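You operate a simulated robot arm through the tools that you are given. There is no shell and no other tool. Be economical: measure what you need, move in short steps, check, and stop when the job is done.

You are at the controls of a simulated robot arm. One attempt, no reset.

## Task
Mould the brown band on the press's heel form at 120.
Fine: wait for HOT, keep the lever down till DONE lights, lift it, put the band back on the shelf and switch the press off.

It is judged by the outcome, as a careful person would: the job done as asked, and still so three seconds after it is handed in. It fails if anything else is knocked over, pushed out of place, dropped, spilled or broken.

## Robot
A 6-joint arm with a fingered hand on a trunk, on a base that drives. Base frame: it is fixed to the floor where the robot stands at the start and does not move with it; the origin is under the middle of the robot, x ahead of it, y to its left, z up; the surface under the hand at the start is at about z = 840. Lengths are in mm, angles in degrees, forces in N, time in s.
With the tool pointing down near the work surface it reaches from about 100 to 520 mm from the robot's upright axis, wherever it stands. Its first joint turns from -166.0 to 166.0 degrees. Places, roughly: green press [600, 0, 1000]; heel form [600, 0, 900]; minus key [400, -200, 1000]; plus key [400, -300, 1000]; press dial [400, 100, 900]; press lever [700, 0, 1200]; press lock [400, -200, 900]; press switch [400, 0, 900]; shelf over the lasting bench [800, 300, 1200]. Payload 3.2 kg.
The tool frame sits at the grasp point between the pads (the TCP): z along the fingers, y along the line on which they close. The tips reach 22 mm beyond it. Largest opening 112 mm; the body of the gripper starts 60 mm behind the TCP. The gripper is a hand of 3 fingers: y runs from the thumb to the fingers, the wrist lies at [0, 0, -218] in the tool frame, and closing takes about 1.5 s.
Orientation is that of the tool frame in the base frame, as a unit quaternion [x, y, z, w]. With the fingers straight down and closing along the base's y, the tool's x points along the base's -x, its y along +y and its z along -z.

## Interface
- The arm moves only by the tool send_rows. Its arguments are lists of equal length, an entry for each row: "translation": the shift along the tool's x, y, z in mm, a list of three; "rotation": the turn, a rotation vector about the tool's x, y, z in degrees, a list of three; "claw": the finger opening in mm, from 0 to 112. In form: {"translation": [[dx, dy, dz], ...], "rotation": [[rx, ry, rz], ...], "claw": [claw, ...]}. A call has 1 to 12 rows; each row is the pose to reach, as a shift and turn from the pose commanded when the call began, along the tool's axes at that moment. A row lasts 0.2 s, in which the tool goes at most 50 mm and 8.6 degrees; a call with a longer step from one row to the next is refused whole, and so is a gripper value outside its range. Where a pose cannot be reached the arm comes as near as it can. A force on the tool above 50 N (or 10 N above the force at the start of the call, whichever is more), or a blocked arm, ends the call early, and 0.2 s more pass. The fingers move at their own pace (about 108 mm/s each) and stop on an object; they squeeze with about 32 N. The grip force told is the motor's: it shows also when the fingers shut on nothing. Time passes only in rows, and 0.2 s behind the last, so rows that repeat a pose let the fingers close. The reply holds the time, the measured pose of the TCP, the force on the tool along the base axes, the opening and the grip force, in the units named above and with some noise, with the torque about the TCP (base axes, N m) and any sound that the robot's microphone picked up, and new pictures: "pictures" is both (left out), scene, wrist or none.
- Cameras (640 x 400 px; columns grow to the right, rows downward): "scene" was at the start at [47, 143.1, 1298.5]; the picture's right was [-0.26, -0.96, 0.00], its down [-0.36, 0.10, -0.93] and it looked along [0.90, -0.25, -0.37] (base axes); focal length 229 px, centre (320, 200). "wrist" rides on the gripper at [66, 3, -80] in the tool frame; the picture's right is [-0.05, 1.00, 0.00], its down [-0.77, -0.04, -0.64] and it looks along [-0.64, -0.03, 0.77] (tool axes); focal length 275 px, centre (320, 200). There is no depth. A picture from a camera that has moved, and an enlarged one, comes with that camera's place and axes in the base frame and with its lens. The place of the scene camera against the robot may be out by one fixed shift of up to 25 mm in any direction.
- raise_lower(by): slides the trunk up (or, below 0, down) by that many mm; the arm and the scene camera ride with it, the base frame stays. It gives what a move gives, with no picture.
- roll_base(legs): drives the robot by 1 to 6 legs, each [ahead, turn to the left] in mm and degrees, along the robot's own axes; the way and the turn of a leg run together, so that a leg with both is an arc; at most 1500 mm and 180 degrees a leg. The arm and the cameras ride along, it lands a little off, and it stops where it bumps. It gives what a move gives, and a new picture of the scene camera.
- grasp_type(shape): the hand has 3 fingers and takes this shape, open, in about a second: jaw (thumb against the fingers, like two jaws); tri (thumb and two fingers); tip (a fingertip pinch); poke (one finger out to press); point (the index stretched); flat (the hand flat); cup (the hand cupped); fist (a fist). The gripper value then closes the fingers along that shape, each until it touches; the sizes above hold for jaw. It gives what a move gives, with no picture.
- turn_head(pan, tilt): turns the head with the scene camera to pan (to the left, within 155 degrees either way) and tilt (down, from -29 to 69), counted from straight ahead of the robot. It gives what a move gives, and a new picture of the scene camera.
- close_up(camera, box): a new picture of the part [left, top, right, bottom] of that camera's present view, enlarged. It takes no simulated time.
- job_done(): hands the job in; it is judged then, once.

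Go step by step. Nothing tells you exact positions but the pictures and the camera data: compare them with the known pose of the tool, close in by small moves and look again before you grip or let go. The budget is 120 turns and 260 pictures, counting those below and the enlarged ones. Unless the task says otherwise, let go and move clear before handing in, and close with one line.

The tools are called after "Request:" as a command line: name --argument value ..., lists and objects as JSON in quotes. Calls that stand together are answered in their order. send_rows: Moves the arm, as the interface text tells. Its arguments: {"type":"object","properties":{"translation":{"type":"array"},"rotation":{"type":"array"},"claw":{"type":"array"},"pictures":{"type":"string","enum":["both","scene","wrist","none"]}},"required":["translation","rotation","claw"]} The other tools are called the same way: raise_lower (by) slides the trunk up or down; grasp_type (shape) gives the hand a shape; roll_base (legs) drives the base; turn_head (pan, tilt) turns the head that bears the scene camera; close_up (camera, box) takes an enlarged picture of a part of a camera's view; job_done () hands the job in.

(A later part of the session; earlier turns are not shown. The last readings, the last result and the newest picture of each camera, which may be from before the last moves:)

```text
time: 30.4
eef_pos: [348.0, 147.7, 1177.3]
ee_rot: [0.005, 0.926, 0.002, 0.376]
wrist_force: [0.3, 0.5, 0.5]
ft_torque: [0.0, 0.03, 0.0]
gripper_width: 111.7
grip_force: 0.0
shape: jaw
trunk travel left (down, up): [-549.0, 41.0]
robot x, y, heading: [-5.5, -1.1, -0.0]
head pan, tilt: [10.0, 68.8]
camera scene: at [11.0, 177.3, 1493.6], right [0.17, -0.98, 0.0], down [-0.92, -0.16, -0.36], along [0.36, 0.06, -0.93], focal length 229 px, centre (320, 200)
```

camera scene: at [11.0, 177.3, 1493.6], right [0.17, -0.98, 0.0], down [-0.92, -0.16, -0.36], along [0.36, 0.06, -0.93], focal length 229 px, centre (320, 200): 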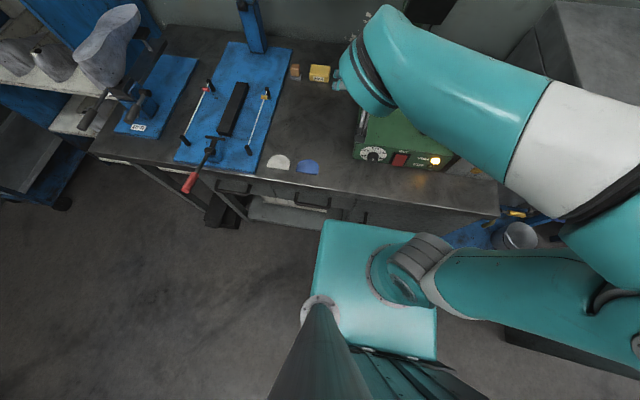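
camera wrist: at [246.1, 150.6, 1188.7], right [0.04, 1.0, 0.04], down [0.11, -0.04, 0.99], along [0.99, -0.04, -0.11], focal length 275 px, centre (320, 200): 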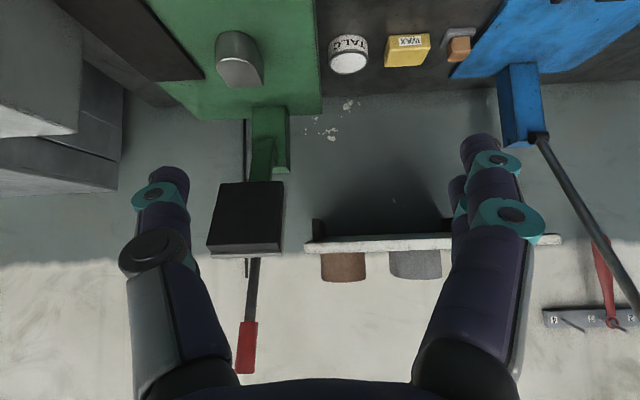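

HOT is already lit. Now I'll move the hand up towards the band for a closer look.

Request:
send_rows --translation '[[-34, 2, 6.5], [-67, 4, 13], [-101, 6, 19.5], [-135, 8, 26], [-168, 11, 32.5], [-202, 13, 39]]' --rotation '[[0, 0, 0], [0, 0, 0], [0, 0, 0], [0, 0, 0], [0, 0, 0], [0, 0, 0]]' --claw '[112, 112, 112, 112, 112, 112]' --pictures "wrist"

```text
time: 31.9
eef_pos: [524.3, 158.7, 1287.9]
ee_rot: [0.005, 0.927, 0.002, 0.376]
wrist_force: [0.9, -0.4, 0.3]
ft_torque: [-0.02, 0.01, -0.01]
gripper_width: 112.0
grip_force: 0.1
shape: jaw
trunk travel left (down, up): [-549.0, 41.0]
robot x, y, heading: [-1.0, -1.4, -0.0]
head pan, tilt: [10.0, 68.8]
camera wrist: at [421.4, 162.2, 1300.2], right [0.04, 1.0, 0.04], down [0.11, -0.04, 0.99], along [0.99, -0.04, -0.11], focal length 275 px, centre (320, 200)
```

wrist: 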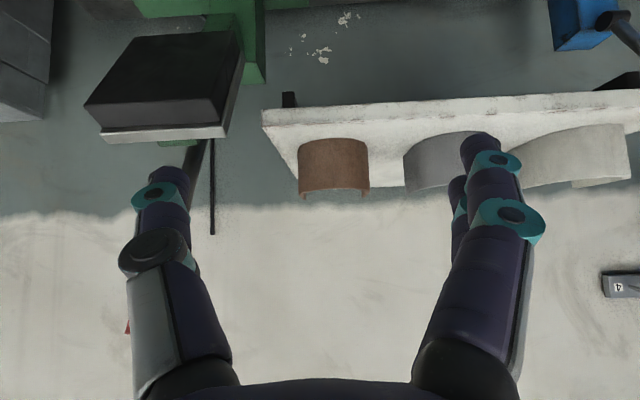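

Request:
close_up --camera "wrist" --box '[250, 70, 450, 220]'

```text
2.67 times, centred on (350, 145) of wrist
camera zoom: at [421.4, 162.2, 1300.2], right [0.04, 1.0, 0.04], down [0.11, -0.04, 0.99], along [0.99, -0.04, -0.11], focal length 734 px, centre (240, 347)
```

zoom: 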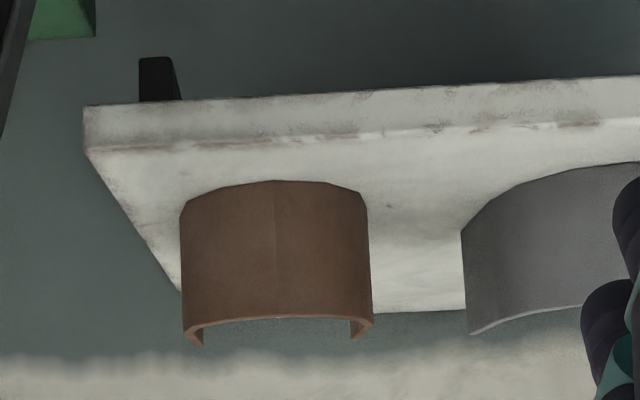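

The band's front is at about (650, 166), its base at z 1222, 67 wide and 45 high. I'll move to a point 60 mm out along the finger axis, with the opening at 86.

Request:
send_rows --translation '[[-28, 2.4, 25], [-56, 5, 50], [-83, 7.3, 75], [-83, 7.3, 75]]' --rotation '[[0, 0, 0], [0, 0, 0], [0, 0, 0], [0, 0, 0]]' --claw '[100, 90, 86, 86]' --pictures "wrist"

```text
time: 32.9
eef_pos: [604.8, 161.1, 1274.4]
ee_rot: [0.005, 0.927, 0.001, 0.375]
wrist_force: [-0.5, 0.6, -0.1]
ft_torque: [0.01, 0.02, 0.0]
gripper_width: 86.3
grip_force: 0.2
shape: jaw
out of reach, approached as far as the arm can: row 2, 3, 4
trunk travel left (down, up): [-549.0, 41.0]
robot x, y, heading: [-1.8, -0.9, 0.1]
head pan, tilt: [10.0, 68.8]
camera wrist: at [503.1, 164.3, 1285.2], right [0.04, 1.0, 0.04], down [0.11, -0.04, 0.99], along [0.99, -0.04, -0.11], focal length 275 px, centre (320, 200)
```

wrist: 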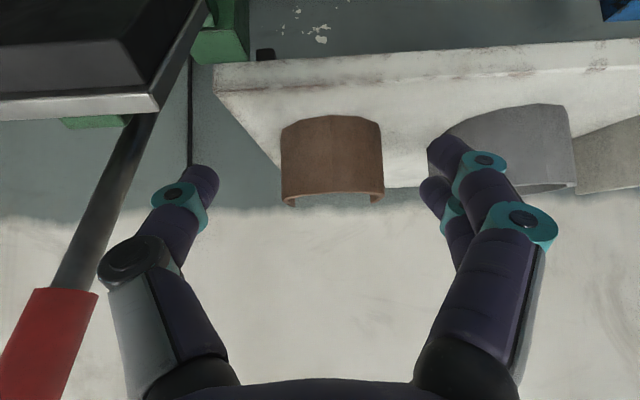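

The arm is at its reach limit at this pitch. I'll pull back and drive the base ahead a little, carefully, so that the band comes in reach.

Request:
send_rows --translation '[[29, 0, -28], [57, 0, -56], [72, 0, -70]]' --rotation '[[0, 0, 0], [0, 0, 0], [0, 0, 0]]' --claw '[86, 86, 86]' --pictures "none"

Request:
roll_base --legs '[[70, 0]]'

```text
time: 33.6
eef_pos: [501.5, 161.3, 1272.8]
ee_rot: [0.005, 0.926, 0.001, 0.377]
wrist_force: [-0.4, 0.0, 0.3]
ft_torque: [0.02, 0.01, 0.0]
gripper_width: 86.4
grip_force: 0.1
shape: jaw
trunk travel left (down, up): [-549.0, 41.0]
robot x, y, heading: [0.9, -1.5, -0.0]
head pan, tilt: [10.0, 68.8]
```

```text
time: 34.8
eef_pos: [560.5, 161.7, 1272.5]
ee_rot: [0.005, 0.926, 0.001, 0.377]
wrist_force: [0.0, -1.0, -0.8]
ft_torque: [0.0, -0.01, -0.03]
gripper_width: 86.6
grip_force: 0.1
shape: jaw
trunk travel left (down, up): [-549.0, 41.0]
robot x, y, heading: [56.8, -2.5, -0.3]
head pan, tilt: [10.0, 68.8]
stopped in leg 1: the robot was blocked; the commanded pose is now the measured one
camera scene: at [69.5, 177.7, 1493.6], right [0.17, -0.98, 0.0], down [-0.92, -0.16, -0.36], along [0.36, 0.06, -0.93], focal length 229 px, centre (320, 200)
```

scene: 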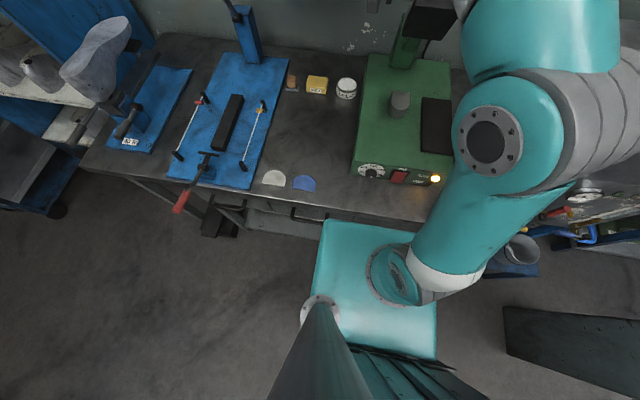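

The base stopped 57 mm ahead against the bench, which gives enough reach. I'll move to the pre-grasp point.

Request:
send_rows --translation '[[-22, 1.4, 13], [-45, 2.8, 26], [-67, 4.3, 39], [-67, 4.3, 39]]' --rotation '[[0, 0, 0], [0, 0, 0], [0, 0, 0], [0, 0, 0]]' --claw '[86, 86, 86, 86]' --pictures "wrist"

```text
time: 35.8
eef_pos: [634.2, 167.0, 1287.5]
ee_rot: [0.004, 0.926, 0.001, 0.377]
wrist_force: [0.3, 0.2, 0.1]
ft_torque: [0.01, 0.01, -0.03]
gripper_width: 86.2
grip_force: 0.1
shape: jaw
trunk travel left (down, up): [-549.0, 41.0]
robot x, y, heading: [58.3, -0.8, -0.1]
head pan, tilt: [10.0, 68.8]
camera wrist: at [532.6, 170.0, 1299.2], right [0.04, 1.0, 0.04], down [0.11, -0.04, 0.99], along [0.99, -0.04, -0.11], focal length 275 px, centre (320, 200)
```

wrist: 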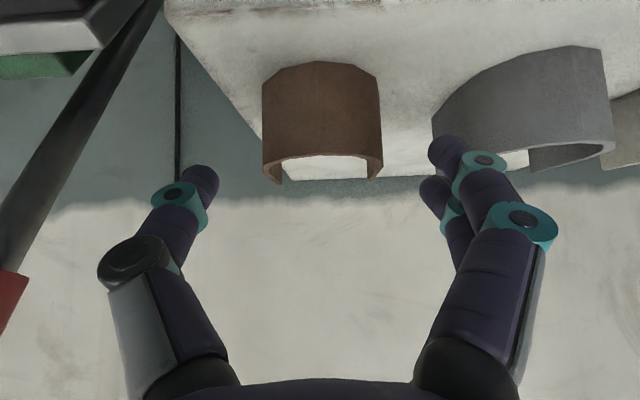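

Band centre confirmed at y≈167.5. I'll narrow to 78 to stay clear of the grey band and advance most of the way.

Request:
send_rows --translation '[[0, 0.5, 0], [-1.5, 0.5, 15], [-3, 0.5, 30], [-3, 0.5, 35]]' --rotation '[[0, 0, 0], [0, 0, 0], [0, 0, 0], [0, 0, 0]]' --claw '[78, 78, 78, 78]' --pictures "wrist"

```text
time: 36.8
eef_pos: [662.9, 166.6, 1268.5]
ee_rot: [0.006, 0.926, 0.0, 0.377]
wrist_force: [-0.8, 0.5, 0.0]
ft_torque: [0.02, -0.02, 0.03]
gripper_width: 78.3
grip_force: 0.1
shape: jaw
trunk travel left (down, up): [-549.0, 41.0]
robot x, y, heading: [58.8, -1.0, -0.2]
head pan, tilt: [10.0, 68.8]
camera wrist: at [560.8, 169.8, 1278.8], right [0.04, 1.0, 0.04], down [0.11, -0.04, 0.99], along [0.99, -0.04, -0.11], focal length 275 px, centre (320, 200)
```

wrist: 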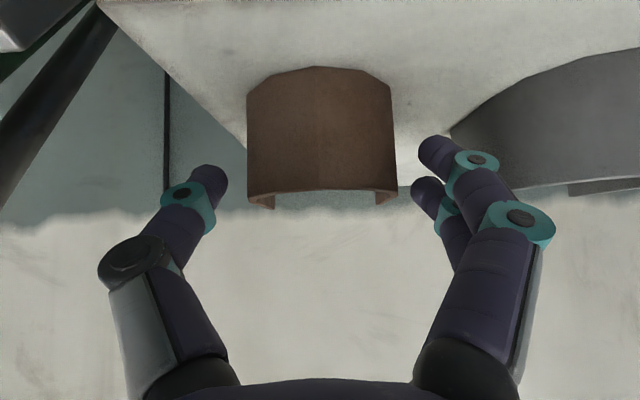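

Centred well, clear of the grey band. Final advance and close.

Request:
send_rows --translation '[[1, 0.3, 8], [2, 0.5, 16], [3, 0.5, 24], [3, 0.5, 24], [3, 0.5, 24], [3, 0.5, 24], [3, 0.5, 24], [3, 0.5, 24]]' --rotation '[[0, 0, 0], [0, 0, 0], [0, 0, 0], [0, 0, 0], [0, 0, 0], [0, 0, 0], [0, 0, 0], [0, 0, 0]]' --claw '[78, 78, 78, 70, 62, 58, 55, 55]' --pictures "wrist"

```text
time: 38.6
eef_pos: [678.5, 168.2, 1248.1]
ee_rot: [0.005, 0.926, 0.001, 0.376]
wrist_force: [0.9, 0.6, 0.1]
ft_torque: [-0.01, 0.02, -0.04]
gripper_width: 63.0
grip_force: 31.7
shape: jaw
trunk travel left (down, up): [-549.0, 41.0]
robot x, y, heading: [59.4, 4.4, 0.1]
head pan, tilt: [10.0, 68.8]
camera wrist: at [575.6, 171.4, 1259.2], right [0.04, 1.0, 0.04], down [0.11, -0.04, 0.99], along [0.99, -0.04, -0.11], focal length 275 px, centre (320, 200)
```

wrist: 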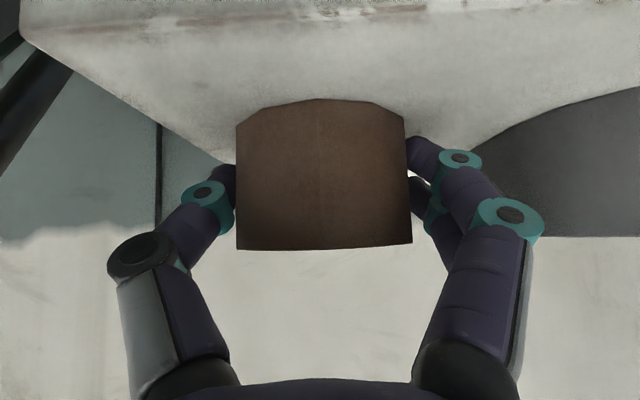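

Gripped at 63 mm. I'll lift straight up and draw back.

Request:
send_rows --translation '[[-10, 0, -10], [-21, 0, -21], [-28, 0, -28.6], [-7, 0, -49], [18, 0, -74], [43, 0, -99], [68, 0, -124]]' --rotation '[[0, 0, 0], [0, 0, 0], [0, 0, 0], [0, 0, 0], [0, 0, 0], [0, 0, 0], [0, 0, 0]]' --claw '[55, 55, 55, 55, 55, 55, 55]' --pictures "wrist"

Request:
turn_head --pan -5 --tilt 40

```text
time: 40.2
eef_pos: [544.0, 165.1, 1292.6]
ee_rot: [0.005, 0.926, 0.001, 0.377]
wrist_force: [-0.1, -0.3, -0.8]
ft_torque: [0.04, -0.02, -0.03]
gripper_width: 62.8
grip_force: 31.6
shape: jaw
out of reach, approached as far as the arm can: row 1, 2, 3
trunk travel left (down, up): [-549.0, 41.0]
robot x, y, heading: [58.8, 4.8, -0.2]
head pan, tilt: [10.0, 68.8]
camera wrist: at [441.8, 168.4, 1303.7], right [0.04, 1.0, 0.04], down [0.11, -0.04, 0.99], along [0.99, -0.04, -0.11], focal length 275 px, centre (320, 200)
```

wrist: 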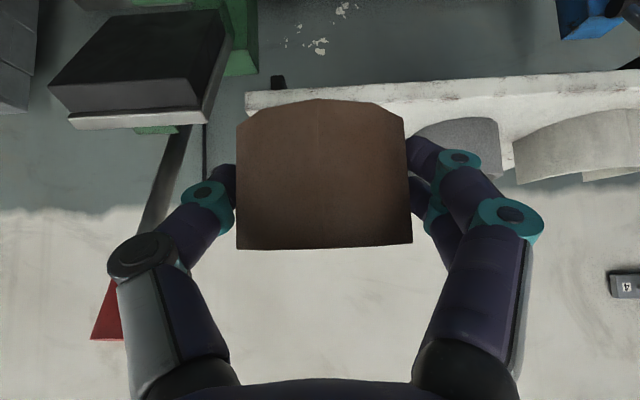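

```text
time: 41.1
eef_pos: [545.8, 164.8, 1292.1]
ee_rot: [0.005, 0.927, 0.0, 0.376]
wrist_force: [0.8, 0.3, -0.8]
ft_torque: [0.03, 0.03, -0.04]
gripper_width: 63.0
grip_force: 32.0
shape: jaw
trunk travel left (down, up): [-549.0, 41.0]
robot x, y, heading: [62.9, 0.2, -0.2]
head pan, tilt: [-5.0, 40.0]
camera scene: at [100.5, 160.6, 1529.6], right [-0.09, -1.0, 0.0], down [-0.64, 0.06, -0.77], along [0.76, -0.07, -0.64], focal length 229 px, centre (320, 200)
```

scene: 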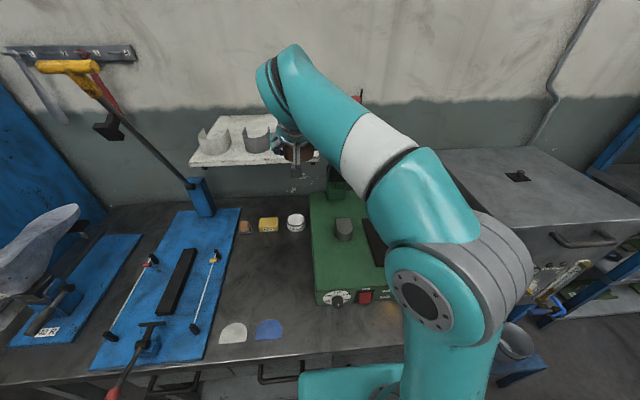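

The band is held and clear of the shelf. I'll lower the trunk so that the form comes in reach, then look at it.

Request:
raise_lower --by -210

Request:
send_rows --translation '[[14, -30, -14], [28, -60, -28], [35, -80, -35], [35, -100, -35], [35, -120, -35], [35, -137, -35]]' --rotation '[[0, 0, 0], [0, 0, 0], [0, 0, 0], [0, 0, 0], [0, 0, 0], [0, 0, 0]]' --claw '[55, 55, 55, 55, 55, 55]' --pictures "both"

```text
time: 43.3
eef_pos: [544.8, 164.6, 1081.9]
ee_rot: [0.005, 0.927, 0.001, 0.376]
wrist_force: [0.3, 0.5, -1.0]
ft_torque: [0.0, -0.01, -0.02]
gripper_width: 62.7
grip_force: 32.2
shape: jaw
trunk travel left (down, up): [-339.0, 251.0]
robot x, y, heading: [56.5, -0.2, 0.1]
head pan, tilt: [-5.0, 40.0]
```

```text
time: 44.7
eef_pos: [494.5, 29.0, 1081.2]
ee_rot: [0.005, 0.927, 0.001, 0.376]
wrist_force: [0.2, 0.2, -0.8]
ft_torque: [0.02, 0.0, 0.01]
gripper_width: 62.9
grip_force: 32.0
shape: jaw
trunk travel left (down, up): [-339.0, 251.0]
robot x, y, heading: [61.4, 1.0, 0.0]
head pan, tilt: [-5.0, 40.0]
camera scene: at [100.5, 160.4, 1319.7], right [-0.09, -1.0, 0.0], down [-0.64, 0.06, -0.77], along [0.76, -0.07, -0.64], focal length 229 px, centre (320, 200)
camera wrist: at [392.2, 31.9, 1093.1], right [0.04, 1.0, 0.04], down [0.11, -0.04, 0.99], along [0.99, -0.04, -0.11], focal length 275 px, centre (320, 200)
```

scene: 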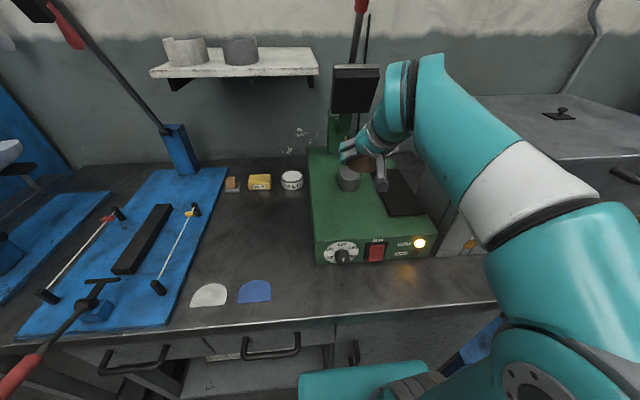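
wrist: 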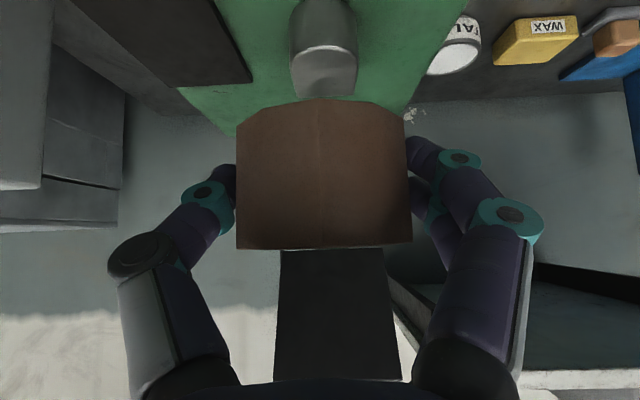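

Request:
close_up --camera "wrist" --box '[230, 0, 430, 125]'

Request:
close_up --camera "scene" --box '[300, 50, 460, 150]'

Request:
close_up --camera "scene" --box '[300, 140, 440, 270]'

```text
3.20 times, centred on (330, 62) of wrist
camera zoom: at [392.2, 31.9, 1093.1], right [0.04, 1.0, 0.04], down [0.11, -0.04, 0.99], along [0.99, -0.04, -0.11], focal length 881 px, centre (288, 640)
```

zoom: 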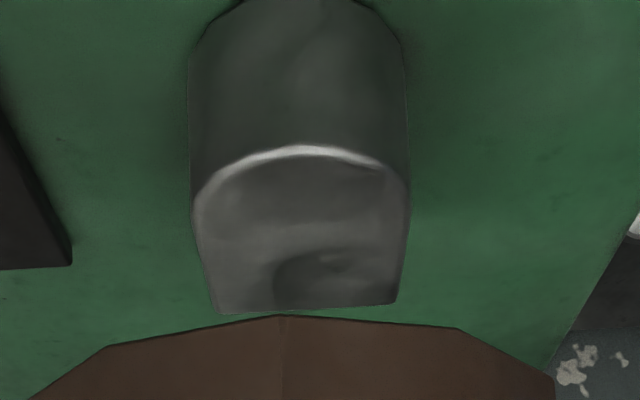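

```text
4.00 times, centred on (380, 100) of scene
camera zoom: at [100.5, 160.4, 1319.7], right [-0.09, -1.0, 0.0], down [-0.64, 0.06, -0.77], along [0.76, -0.07, -0.64], focal length 916 px, centre (80, 600)
```

zoom: 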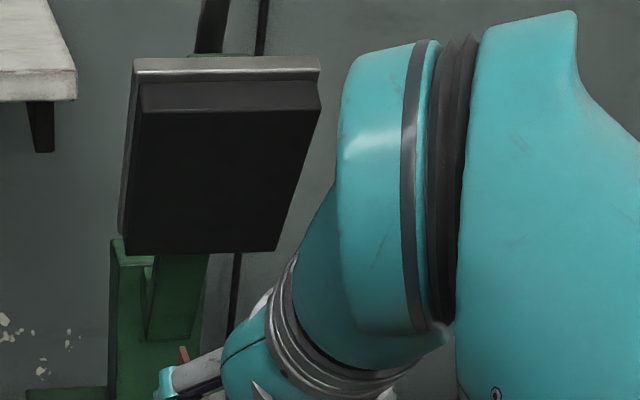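

```text
3.08 times, centred on (370, 205) of scene
camera zoom: at [100.5, 160.4, 1319.7], right [-0.09, -1.0, 0.0], down [-0.64, 0.06, -0.77], along [0.76, -0.07, -0.64], focal length 705 px, centre (166, 185)
```

zoom: 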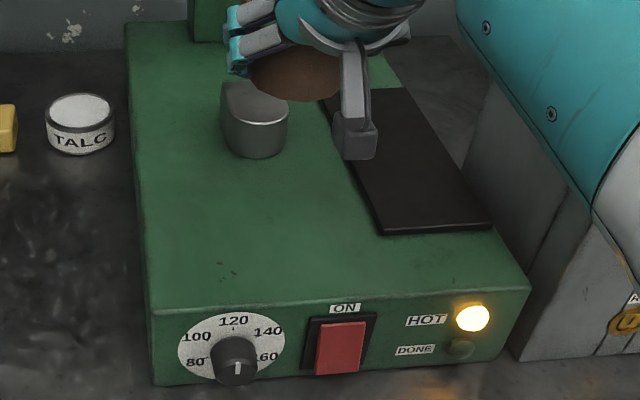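

The form's top is about z 974, front x≈560, centre y≈31; the band sits centred in the grip. I'll move to just above the form and look again.

Request:
send_rows --translation '[[-7, 0.5, 22], [-14, 1, 45], [-20, 1.5, 68], [-27, 1.5, 90], [-27, 1.5, 90]]' --rotation '[[0, 0, 0], [0, 0, 0], [0, 0, 0], [0, 0, 0], [0, 0, 0]]' --claw '[55, 55, 55, 55, 55]' --pictures "both"

Request:
close_up --camera "wrist" --box '[220, 0, 430, 130]'

Request:
close_up --camera "scene" --box '[300, 100, 420, 200]'

```text
time: 45.9
eef_pos: [579.5, 29.1, 1035.2]
ee_rot: [0.005, 0.927, 0.0, 0.376]
wrist_force: [-0.5, 0.1, 0.1]
ft_torque: [-0.04, 0.02, 0.02]
gripper_width: 62.6
grip_force: 32.0
shape: jaw
trunk travel left (down, up): [-339.0, 251.0]
robot x, y, heading: [56.1, -1.6, -0.0]
head pan, tilt: [-5.0, 40.0]
camera scene: at [100.8, 160.5, 1319.7], right [-0.09, -1.0, 0.0], down [-0.64, 0.06, -0.77], along [0.76, -0.07, -0.64], focal length 229 px, centre (320, 200)
camera wrist: at [477.3, 31.2, 1048.0], right [0.04, 1.0, 0.04], down [0.11, -0.04, 0.99], along [0.99, -0.04, -0.11], focal length 275 px, centre (320, 200)
```

scene: 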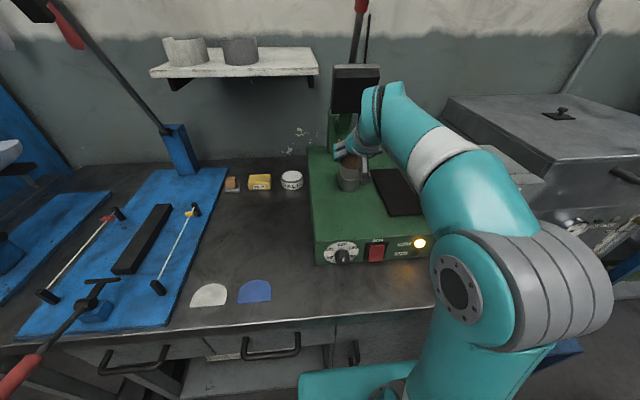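
wrist: 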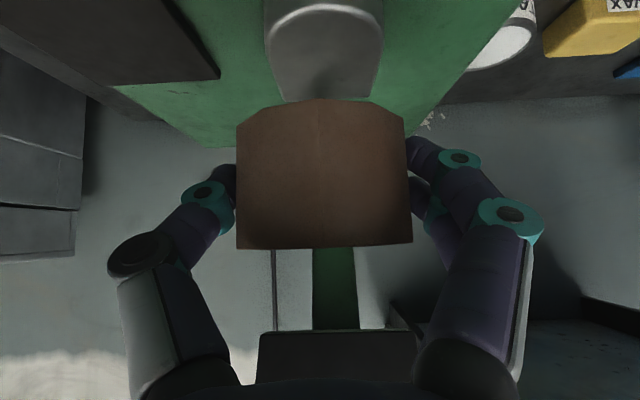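

```text
3.05 times, centred on (325, 65) of wrist
camera zoom: at [477.3, 31.2, 1048.0], right [0.04, 1.0, 0.04], down [0.11, -0.04, 0.99], along [0.99, -0.04, -0.11], focal length 839 px, centre (305, 611)
```

zoom: 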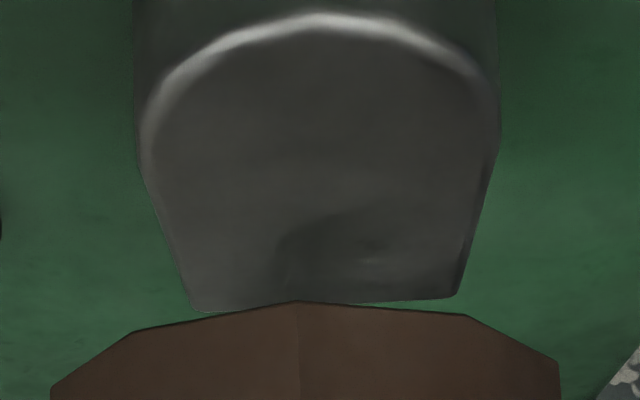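

```text
4.00 times, centred on (360, 150) of scene
camera zoom: at [100.8, 160.5, 1319.7], right [-0.09, -1.0, 0.0], down [-0.64, 0.06, -0.77], along [0.76, -0.07, -0.64], focal length 916 px, centre (160, 400)
```

zoom: 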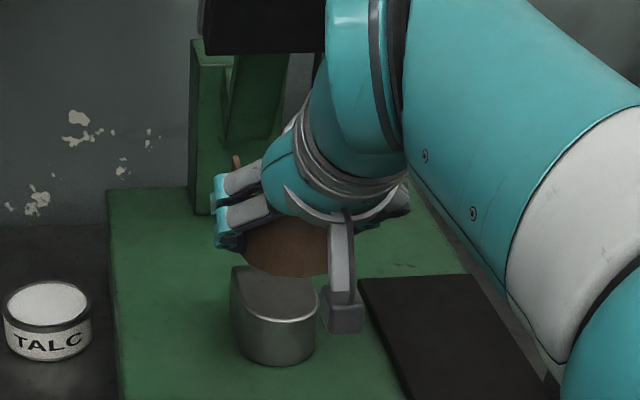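

The form's centre lies about 3 mm to the left of the band's. I'll shift by that, back off 3 mm in x for clearance, and lower until the band just begins to overlap the form.

Request:
send_rows --translation '[[2, 2.9, -2], [10, 2.9, 5], [18, 2.9, 13], [26, 2.9, 22], [31, 2.9, 27], [36, 2.9, 32]]' --rotation '[[0, 0, 0], [0, 0, 0], [0, 0, 0], [0, 0, 0], [0, 0, 0], [0, 0, 0]]' --claw '[55, 55, 55, 55, 55, 55]' --pictures "both"

Request:
close_up --camera "scene" --box '[310, 120, 400, 200]'

```text
time: 47.3
eef_pos: [573.3, 32.0, 990.4]
ee_rot: [0.006, 0.926, 0.001, 0.377]
wrist_force: [0.0, 0.2, 0.2]
ft_torque: [0.0, -0.02, 0.01]
gripper_width: 62.7
grip_force: 32.2
shape: jaw
trunk travel left (down, up): [-339.0, 251.0]
robot x, y, heading: [59.8, 2.4, 0.1]
head pan, tilt: [-5.0, 40.0]
camera scene: at [100.6, 160.5, 1319.7], right [-0.09, -1.0, 0.0], down [-0.64, 0.06, -0.77], along [0.76, -0.07, -0.64], focal length 229 px, centre (320, 200)
camera wrist: at [470.3, 35.0, 1000.8], right [0.04, 1.0, 0.04], down [0.11, -0.04, 0.99], along [0.99, -0.04, -0.11], focal length 275 px, centre (320, 200)
```

scene: 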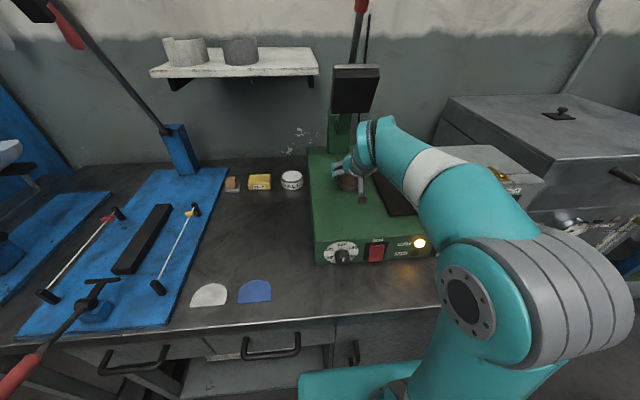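
wrist: 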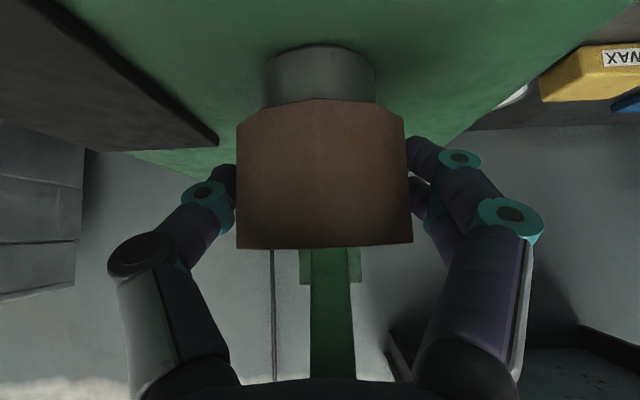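

```text
5.00 times, centred on (355, 160) of scene
camera zoom: at [100.6, 160.5, 1319.7], right [-0.09, -1.0, 0.0], down [-0.64, 0.06, -0.77], along [0.76, -0.07, -0.64], focal length 1146 px, centre (145, 400)
```

zoom: 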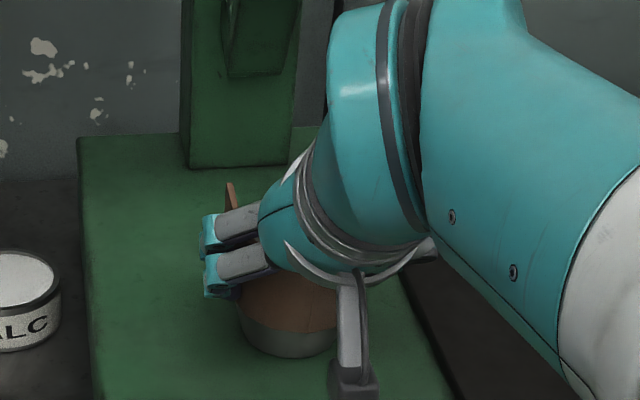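

No contact force; the band is going around the form. I'll lower the rest, gently.

Request:
send_rows --translation '[[5.6, 0, 5.7], [11.2, 0, 11.4], [16.7, 0, 17.2], [20.2, 0, 20.8], [22.3, 0, 23]]' --rotation '[[0, 0, 0], [0, 0, 0], [0, 0, 0], [0, 0, 0], [0, 0, 0]]' --claw '[55, 55, 55, 55, 55]' --pictures "both"

Request:
close_up --camera "scene" --box '[310, 130, 400, 200]'

```text
time: 48.5
eef_pos: [572.0, 32.4, 957.0]
ee_rot: [0.005, 0.926, 0.0, 0.378]
wrist_force: [1.1, -0.4, 4.8]
ft_torque: [0.03, -0.02, -0.02]
gripper_width: 62.5
grip_force: 32.7
shape: jaw
trunk travel left (down, up): [-339.0, 251.0]
robot x, y, heading: [60.1, 2.2, -0.2]
head pan, tilt: [-5.0, 40.0]
camera scene: at [100.3, 160.4, 1319.8], right [-0.09, -1.0, 0.0], down [-0.64, 0.06, -0.77], along [0.76, -0.07, -0.64], focal length 229 px, centre (320, 200)
camera wrist: at [470.7, 35.8, 968.3], right [0.04, 1.0, 0.04], down [0.11, -0.04, 0.99], along [0.99, -0.04, -0.11], focal length 275 px, centre (320, 200)
```

scene: 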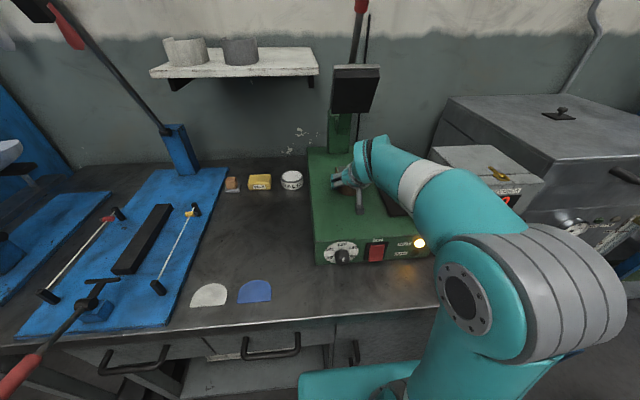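
wrist: 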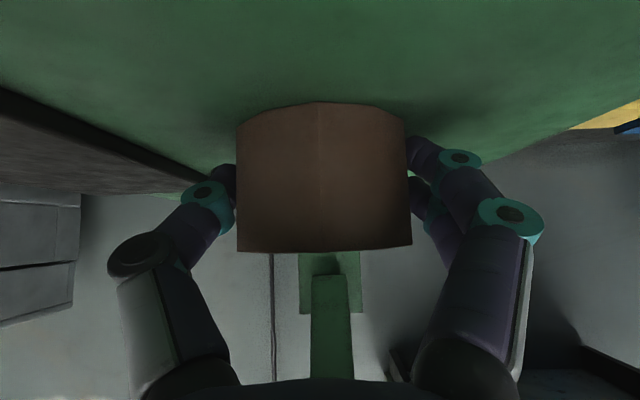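

```text
5.71 times, centred on (355, 165) of scene
camera zoom: at [100.3, 160.4, 1319.8], right [-0.09, -1.0, 0.0], down [-0.64, 0.06, -0.77], along [0.76, -0.07, -0.64], focal length 1309 px, centre (120, 400)
```

zoom: 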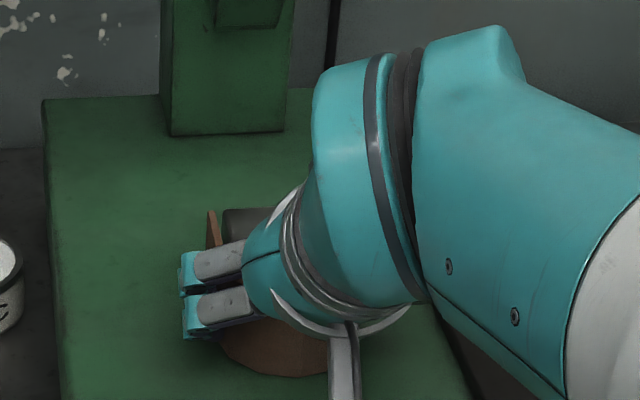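

The band rests on the bed around the form. I'll nudge it back until its front meets the form.

Request:
send_rows --translation '[[-2.2, 0, 0.7], [-3.6, 0, 2.1], [-5, 0, 3.5], [-5, 0, 3.5]]' --rotation '[[0, 0, 0], [0, 0, 0], [0, 0, 0], [0, 0, 0]]' --claw '[55, 55, 55, 55]' --pictures "none"

```text
time: 49.5
eef_pos: [578.6, 33.3, 956.5]
ee_rot: [0.005, 0.927, 0.0, 0.375]
wrist_force: [-0.2, 0.5, 0.8]
ft_torque: [0.05, 0.01, 0.04]
gripper_width: 62.7
grip_force: 32.0
shape: jaw
trunk travel left (down, up): [-339.0, 251.0]
robot x, y, heading: [60.6, -1.4, -0.1]
head pan, tilt: [-5.0, 40.0]
```

Request:
send_rows --translation '[[-0.7, 0, 0.7], [-1.5, 0, 1.4], [-2.2, 0, 2.1], [-2.9, 0, 2.8]]' --rotation '[[0, 0, 0], [0, 0, 0], [0, 0, 0], [0, 0, 0]]' --claw '[55, 55, 55, 55]' --pictures "none"

```text
time: 50.5
eef_pos: [583.3, 31.2, 959.3]
ee_rot: [0.005, 0.927, 0.001, 0.376]
wrist_force: [0.0, -0.1, 0.5]
ft_torque: [0.02, -0.01, 0.0]
gripper_width: 62.7
grip_force: 32.0
shape: jaw
trunk travel left (down, up): [-339.0, 251.0]
robot x, y, heading: [55.0, 1.1, 0.0]
head pan, tilt: [-5.0, 40.0]
```

Request:
send_rows --translation '[[-0.7, 0, 0.7], [-1.5, 0, 1.4], [-2.2, 0, 2.1], [-2.9, 0, 2.8]]' --rotation '[[0, 0, 0], [0, 0, 0], [0, 0, 0], [0, 0, 0]]' --claw '[55, 55, 55, 55]' --pictures "wrist"

Request:
close_up --camera "scene" --box '[310, 130, 400, 200]'

```text
time: 51.5
eef_pos: [588.0, 32.1, 957.2]
ee_rot: [0.005, 0.926, 0.002, 0.376]
wrist_force: [-11.2, -6.5, -1.3]
ft_torque: [-0.08, 0.14, -0.12]
gripper_width: 62.3
grip_force: 32.1
shape: jaw
trunk travel left (down, up): [-339.0, 251.0]
robot x, y, heading: [59.3, -2.0, 0.1]
head pan, tilt: [-5.0, 40.0]
camera wrist: at [483.4, 35.9, 969.2], right [0.04, 1.0, 0.04], down [0.11, -0.04, 0.99], along [0.99, -0.04, -0.11], focal length 275 px, centre (320, 200)
```

wrist: 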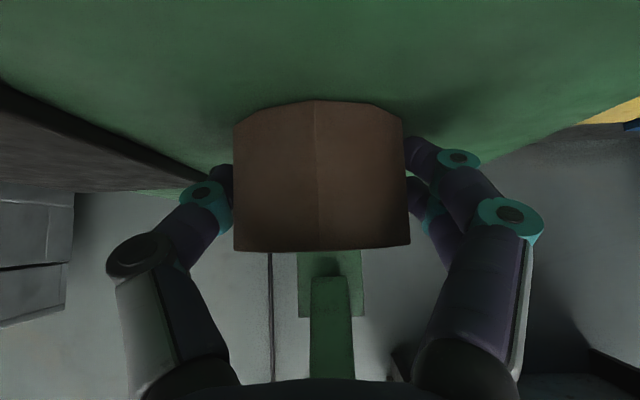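

```text
5.71 times, centred on (355, 165) of scene
camera zoom: at [99.1, 159.5, 1319.9], right [-0.09, -1.0, 0.0], down [-0.64, 0.06, -0.77], along [0.76, -0.07, -0.64], focal length 1309 px, centre (120, 400)
```

zoom: 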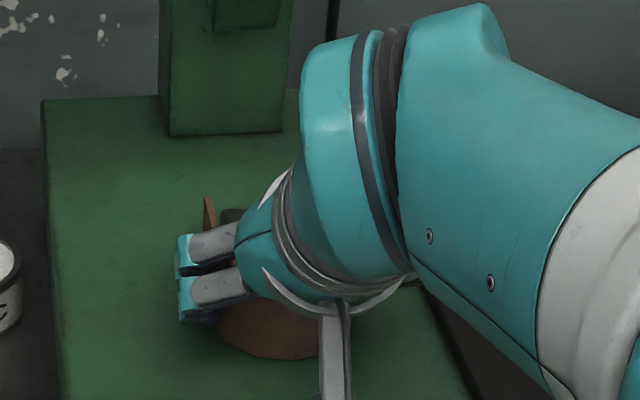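

Contact felt: the band is seated against the form. I'll ease off, lower a touch, open and withdraw upward.

Request:
send_rows --translation '[[1.5, 0, 0.5], [1.8, 0, 0.6], [1.8, 0, 0.6], [1.8, 0, 0.6], [1.8, 0, 0.6], [-8, 0, -10], [-22, 0, -24], [-30, 0, -60]]' --rotation '[[0, 0, 0], [0, 0, 0], [0, 0, 0], [0, 0, 0], [0, 0, 0], [0, 0, 0], [0, 0, 0], [0, 0, 0]]' --claw '[55, 60, 70, 80, 80, 80, 80, 80]' --pictures "both"

Request:
close_up --camera "scene" --box '[310, 130, 400, 200]'

```text
time: 53.3
eef_pos: [566.5, 34.3, 1019.9]
ee_rot: [0.005, 0.927, 0.001, 0.376]
wrist_force: [-1.2, -0.6, -0.2]
ft_torque: [0.01, -0.01, -0.01]
gripper_width: 79.9
grip_force: 0.1
shape: jaw
trunk travel left (down, up): [-339.0, 251.0]
robot x, y, heading: [54.9, -4.1, 0.0]
head pan, tilt: [-5.0, 40.0]
camera scene: at [100.8, 160.5, 1319.7], right [-0.09, -1.0, 0.0], down [-0.64, 0.06, -0.77], along [0.76, -0.07, -0.64], focal length 229 px, centre (320, 200)
camera wrist: at [464.2, 37.4, 1031.9], right [0.04, 1.0, 0.04], down [0.11, -0.04, 0.99], along [0.99, -0.04, -0.11], focal length 275 px, centre (320, 200)
```

scene: 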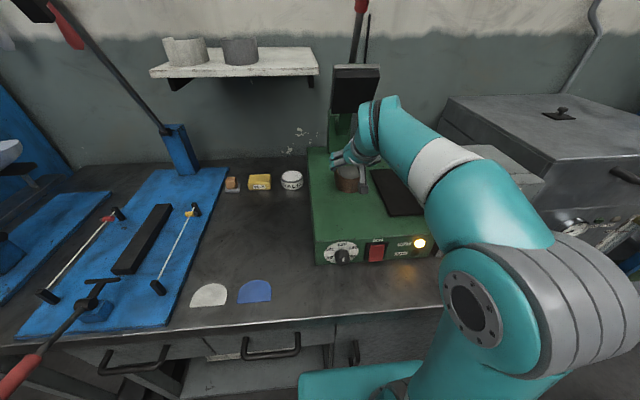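
wrist: 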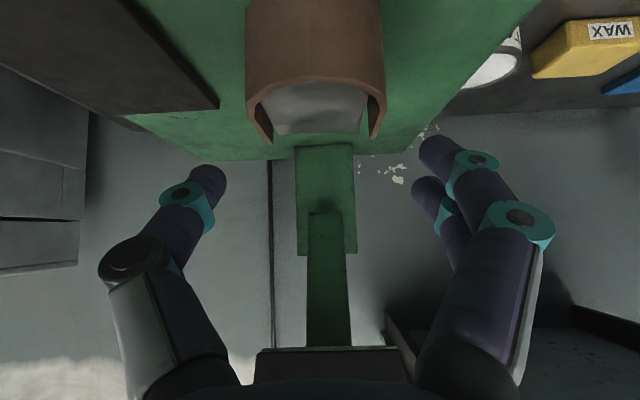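

```text
5.71 times, centred on (355, 165) of scene
camera zoom: at [100.8, 160.5, 1319.7], right [-0.09, -1.0, 0.0], down [-0.64, 0.06, -0.77], along [0.76, -0.07, -0.64], focal length 1309 px, centre (120, 400)
```

zoom: 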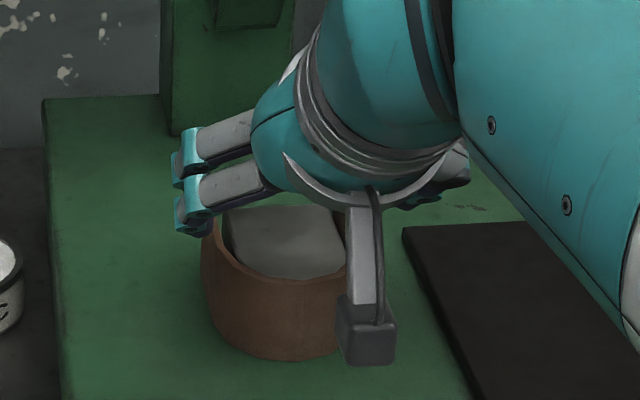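

Request:
close_up --camera "wrist" --box '[210, 0, 430, 150]'

```text
2.67 times, centred on (320, 75) of wrist
camera zoom: at [464.2, 37.4, 1031.9], right [0.04, 1.0, 0.04], down [0.11, -0.04, 0.99], along [0.99, -0.04, -0.11], focal length 734 px, centre (320, 533)
```

zoom: 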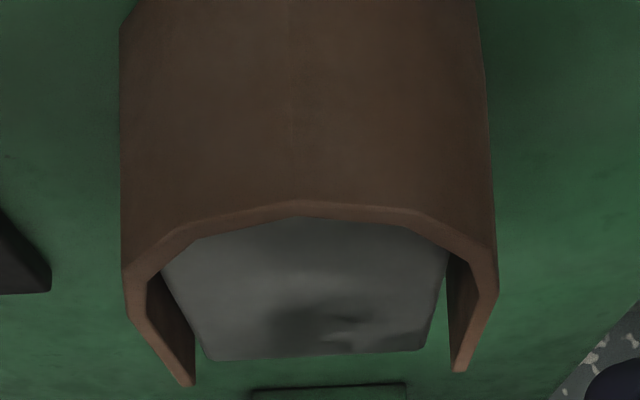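

The band is well seated on the form. Next, the lever: I'll draw the hand back, raise the trunk and look at the lever.

Request:
send_rows --translation '[[20, 0, -35], [45, 0, -65], [75, 0, -95]]' --rotation '[[0, 0, 0], [0, 0, 0], [0, 0, 0]]' --claw '[80, 80, 80]' --pictures "none"

Request:
raise_lower --by 200

Request:
turn_head --pan -15 --tilt 20

Request:
close_up --camera "wrist" --box '[0, 0, 640, 400]'

```text
time: 54.1
eef_pos: [450.4, 33.2, 1040.5]
ee_rot: [0.006, 0.926, 0.0, 0.376]
wrist_force: [1.2, -0.6, -0.1]
ft_torque: [-0.02, 0.01, 0.03]
gripper_width: 79.8
grip_force: 0.0
shape: jaw
trunk travel left (down, up): [-339.0, 251.0]
robot x, y, heading: [56.8, -0.2, -0.2]
head pan, tilt: [-5.0, 40.0]
```

```text
time: 56.3
eef_pos: [450.8, 33.1, 1239.4]
ee_rot: [0.004, 0.926, 0.001, 0.376]
wrist_force: [-0.7, 0.2, 0.3]
ft_torque: [0.03, 0.0, -0.02]
gripper_width: 79.3
grip_force: 0.1
shape: jaw
trunk travel left (down, up): [-539.0, 51.0]
robot x, y, heading: [56.9, -0.9, -0.3]
head pan, tilt: [-5.0, 40.0]
```

```text
time: 57.1
eef_pos: [450.8, 34.4, 1239.4]
ee_rot: [0.005, 0.927, 0.0, 0.376]
wrist_force: [0.4, 0.4, -0.1]
ft_torque: [-0.01, -0.01, -0.02]
gripper_width: 79.6
grip_force: 0.0
shape: jaw
trunk travel left (down, up): [-539.0, 51.0]
robot x, y, heading: [55.3, 0.9, -0.3]
head pan, tilt: [-15.0, 20.0]
camera scene: at [105.7, 143.8, 1551.0], right [-0.26, -0.97, 0.0], down [-0.33, 0.09, -0.94], along [0.91, -0.24, -0.34], focal length 229 px, centre (320, 200)
```

scene: 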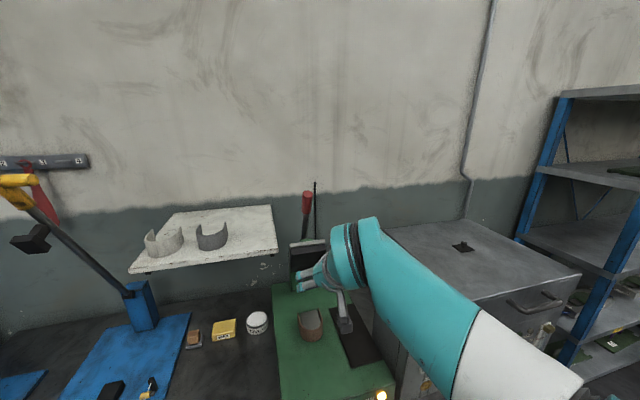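

```text
1.00 times, centred on (320, 200) of wrist (not enlarged: the box is as wide or as high as the picture)
camera zoom: at [348.1, 37.1, 1250.7], right [0.04, 1.0, 0.04], down [0.11, -0.04, 0.99], along [0.99, -0.04, -0.11], focal length 275 px, centre (320, 200)
```

zoom: 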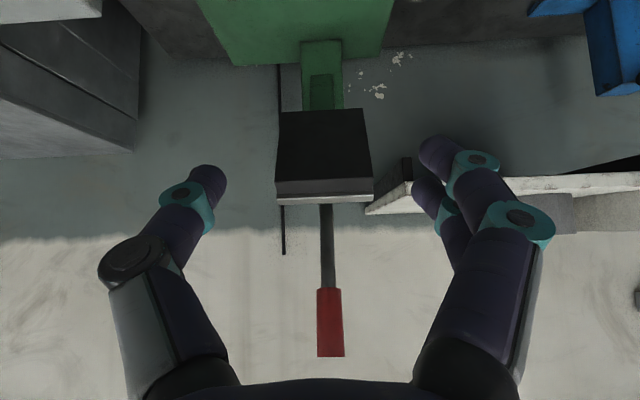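

The red handle is at about (622, 31, 1340), leaning towards me, and the lever should swing forward and down about a pivot near the column. I'll lower the trunk a bit and bring the hand, more level, in front of the handle.

Request:
raise_lower --by -70

Request:
send_rows --translation '[[-33, -0.5, -13], [-66, -1, -26], [-99, -1.5, -38], [-132, -2, -51], [-165, -3, -64], [-165, -3, -64]]' --rotation '[[0, -6.2, 0], [0, -12.4, 0], [0, -18.6, 0], [0, -24.8, 0], [0, -31, 0], [0, -31, 0]]' --claw '[80, 75, 70, 70, 70, 70]' --pictures "both"

```text
time: 58.2
eef_pos: [451.1, 33.2, 1169.8]
ee_rot: [0.005, 0.926, 0.001, 0.376]
wrist_force: [0.4, 0.2, -0.3]
ft_torque: [-0.01, -0.02, -0.01]
gripper_width: 79.9
grip_force: 0.1
shape: jaw
trunk travel left (down, up): [-469.0, 121.0]
robot x, y, heading: [58.9, -0.6, -0.2]
head pan, tilt: [-15.0, 20.0]
```

```text
time: 59.6
eef_pos: [525.6, 28.6, 1328.4]
ee_rot: [0.006, 0.793, -0.001, 0.61]
wrist_force: [0.4, 0.4, 0.0]
ft_torque: [-0.03, -0.03, -0.01]
gripper_width: 70.2
grip_force: 0.1
shape: jaw
trunk travel left (down, up): [-469.0, 121.0]
robot x, y, heading: [58.4, -0.3, -0.1]
head pan, tilt: [-15.0, 20.0]
camera scene: at [105.7, 143.8, 1481.1], right [-0.26, -0.97, 0.0], down [-0.33, 0.09, -0.94], along [0.91, -0.24, -0.34], focal length 229 px, centre (320, 200)
camera wrist: at [431.6, 32.0, 1284.1], right [0.02, 1.0, 0.05], down [-0.42, -0.04, 0.91], along [0.91, -0.04, 0.42], focal length 275 px, centre (320, 200)
```

scene: 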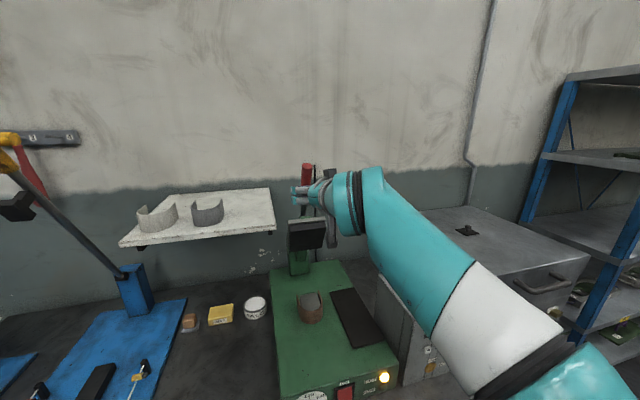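
wrist: 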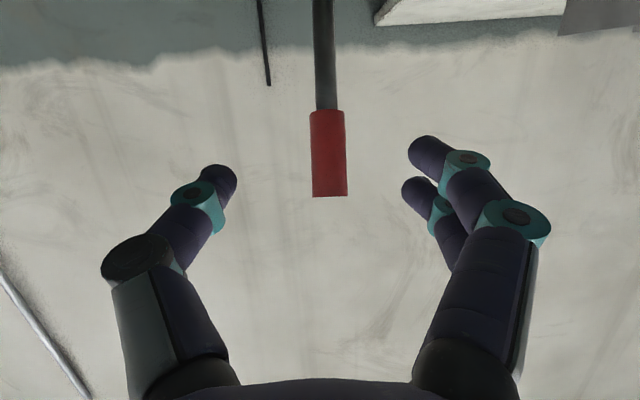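

The handle lies between the fingers, slightly left. I'll advance around it.

Request:
send_rows --translation '[[-7, 3, 22], [-14, 3, 45], [-21, 3, 68], [-28, 3, 88], [-28, 3, 88]]' --rotation '[[0, 0, 0], [0, 0, 0], [0, 0, 0], [0, 0, 0], [0, 0, 0]]' --claw '[70, 70, 70, 70, 70]' --pictures "both"

Request:
close_up --camera "scene" --box '[250, 130, 400, 280]'

```text
time: 60.8
eef_pos: [618.0, 30.7, 1332.6]
ee_rot: [0.006, 0.792, -0.001, 0.61]
wrist_force: [0.2, -0.4, 0.6]
ft_torque: [-0.01, 0.01, -0.05]
gripper_width: 70.5
grip_force: 0.0
shape: jaw
trunk travel left (down, up): [-469.0, 121.0]
robot x, y, heading: [60.4, -0.7, -0.3]
head pan, tilt: [-15.0, 20.0]
camera scene: at [105.8, 143.8, 1481.1], right [-0.26, -0.97, 0.0], down [-0.33, 0.09, -0.94], along [0.91, -0.24, -0.34], focal length 229 px, centre (320, 200)
camera wrist: at [524.0, 34.3, 1289.7], right [0.02, 1.0, 0.05], down [-0.42, -0.04, 0.91], along [0.91, -0.04, 0.42], focal length 275 px, centre (320, 200)
```

scene: 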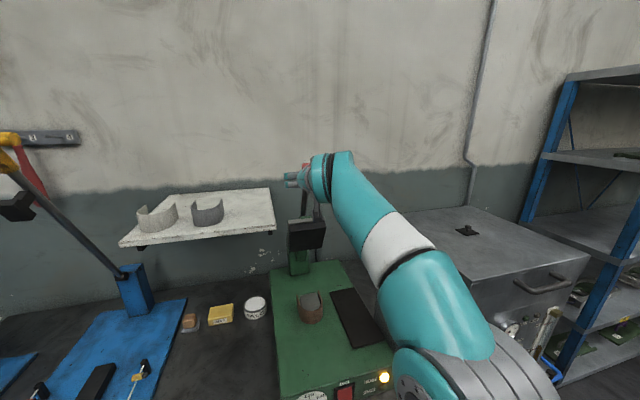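
wrist: 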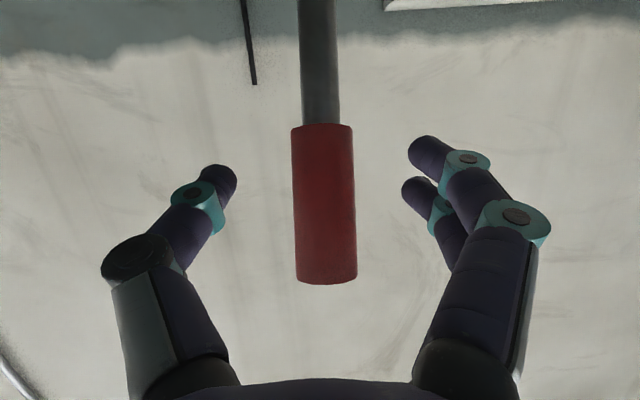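

```text
2.67 times, centred on (325, 205) of scene
camera zoom: at [105.8, 143.8, 1481.1], right [-0.26, -0.97, 0.0], down [-0.33, 0.09, -0.94], along [0.91, -0.24, -0.34], focal length 611 px, centre (307, 187)
```

zoom: 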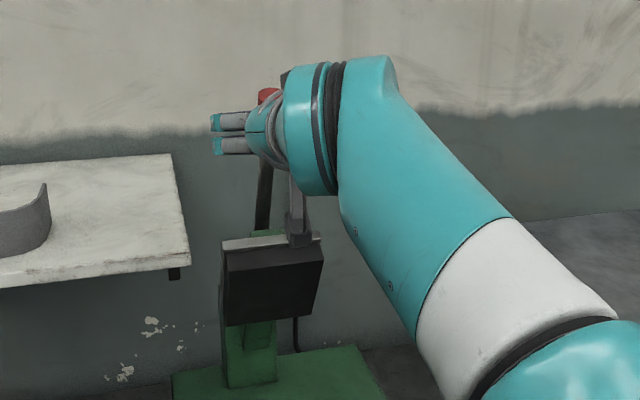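

The handle's axis runs from (642, 1309) to (612, 1367). I'll go in 10 mm more and close on it.

Request:
send_rows --translation '[[-2.6, 0.5, 9.7], [-2.6, 0.5, 9.7], [-2.6, 0.5, 9.7], [-2.6, 0.5, 9.7], [-2.6, 0.5, 9.7], [-2.6, 0.5, 9.7]]' --rotation '[[0, 0, 0], [0, 0, 0], [0, 0, 0], [0, 0, 0], [0, 0, 0], [0, 0, 0]]' --claw '[60, 45, 30, 15, 15, 15]' --pictures "wrist"

```text
time: 62.2
eef_pos: [627.3, 29.5, 1334.8]
ee_rot: [0.006, 0.792, -0.002, 0.61]
wrist_force: [1.9, 1.6, -0.3]
ft_torque: [0.03, 0.0, 0.02]
gripper_width: 16.5
grip_force: 0.1
shape: jaw
trunk travel left (down, up): [-469.0, 121.0]
robot x, y, heading: [59.5, -0.4, 0.1]
head pan, tilt: [-15.0, 20.0]
camera wrist: at [533.1, 34.1, 1290.5], right [0.02, 1.0, 0.05], down [-0.42, -0.04, 0.91], along [0.91, -0.04, 0.42], focal length 275 px, centre (320, 200)
```

wrist: 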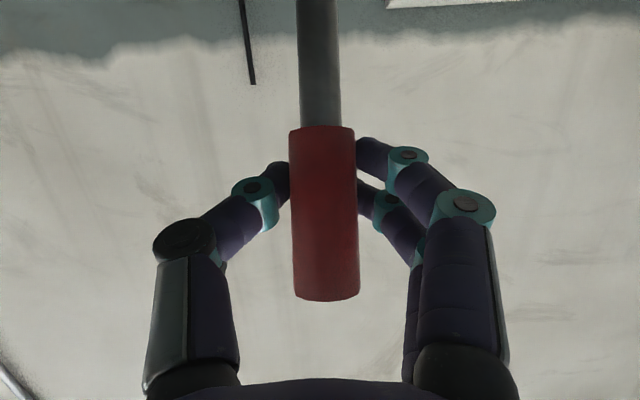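

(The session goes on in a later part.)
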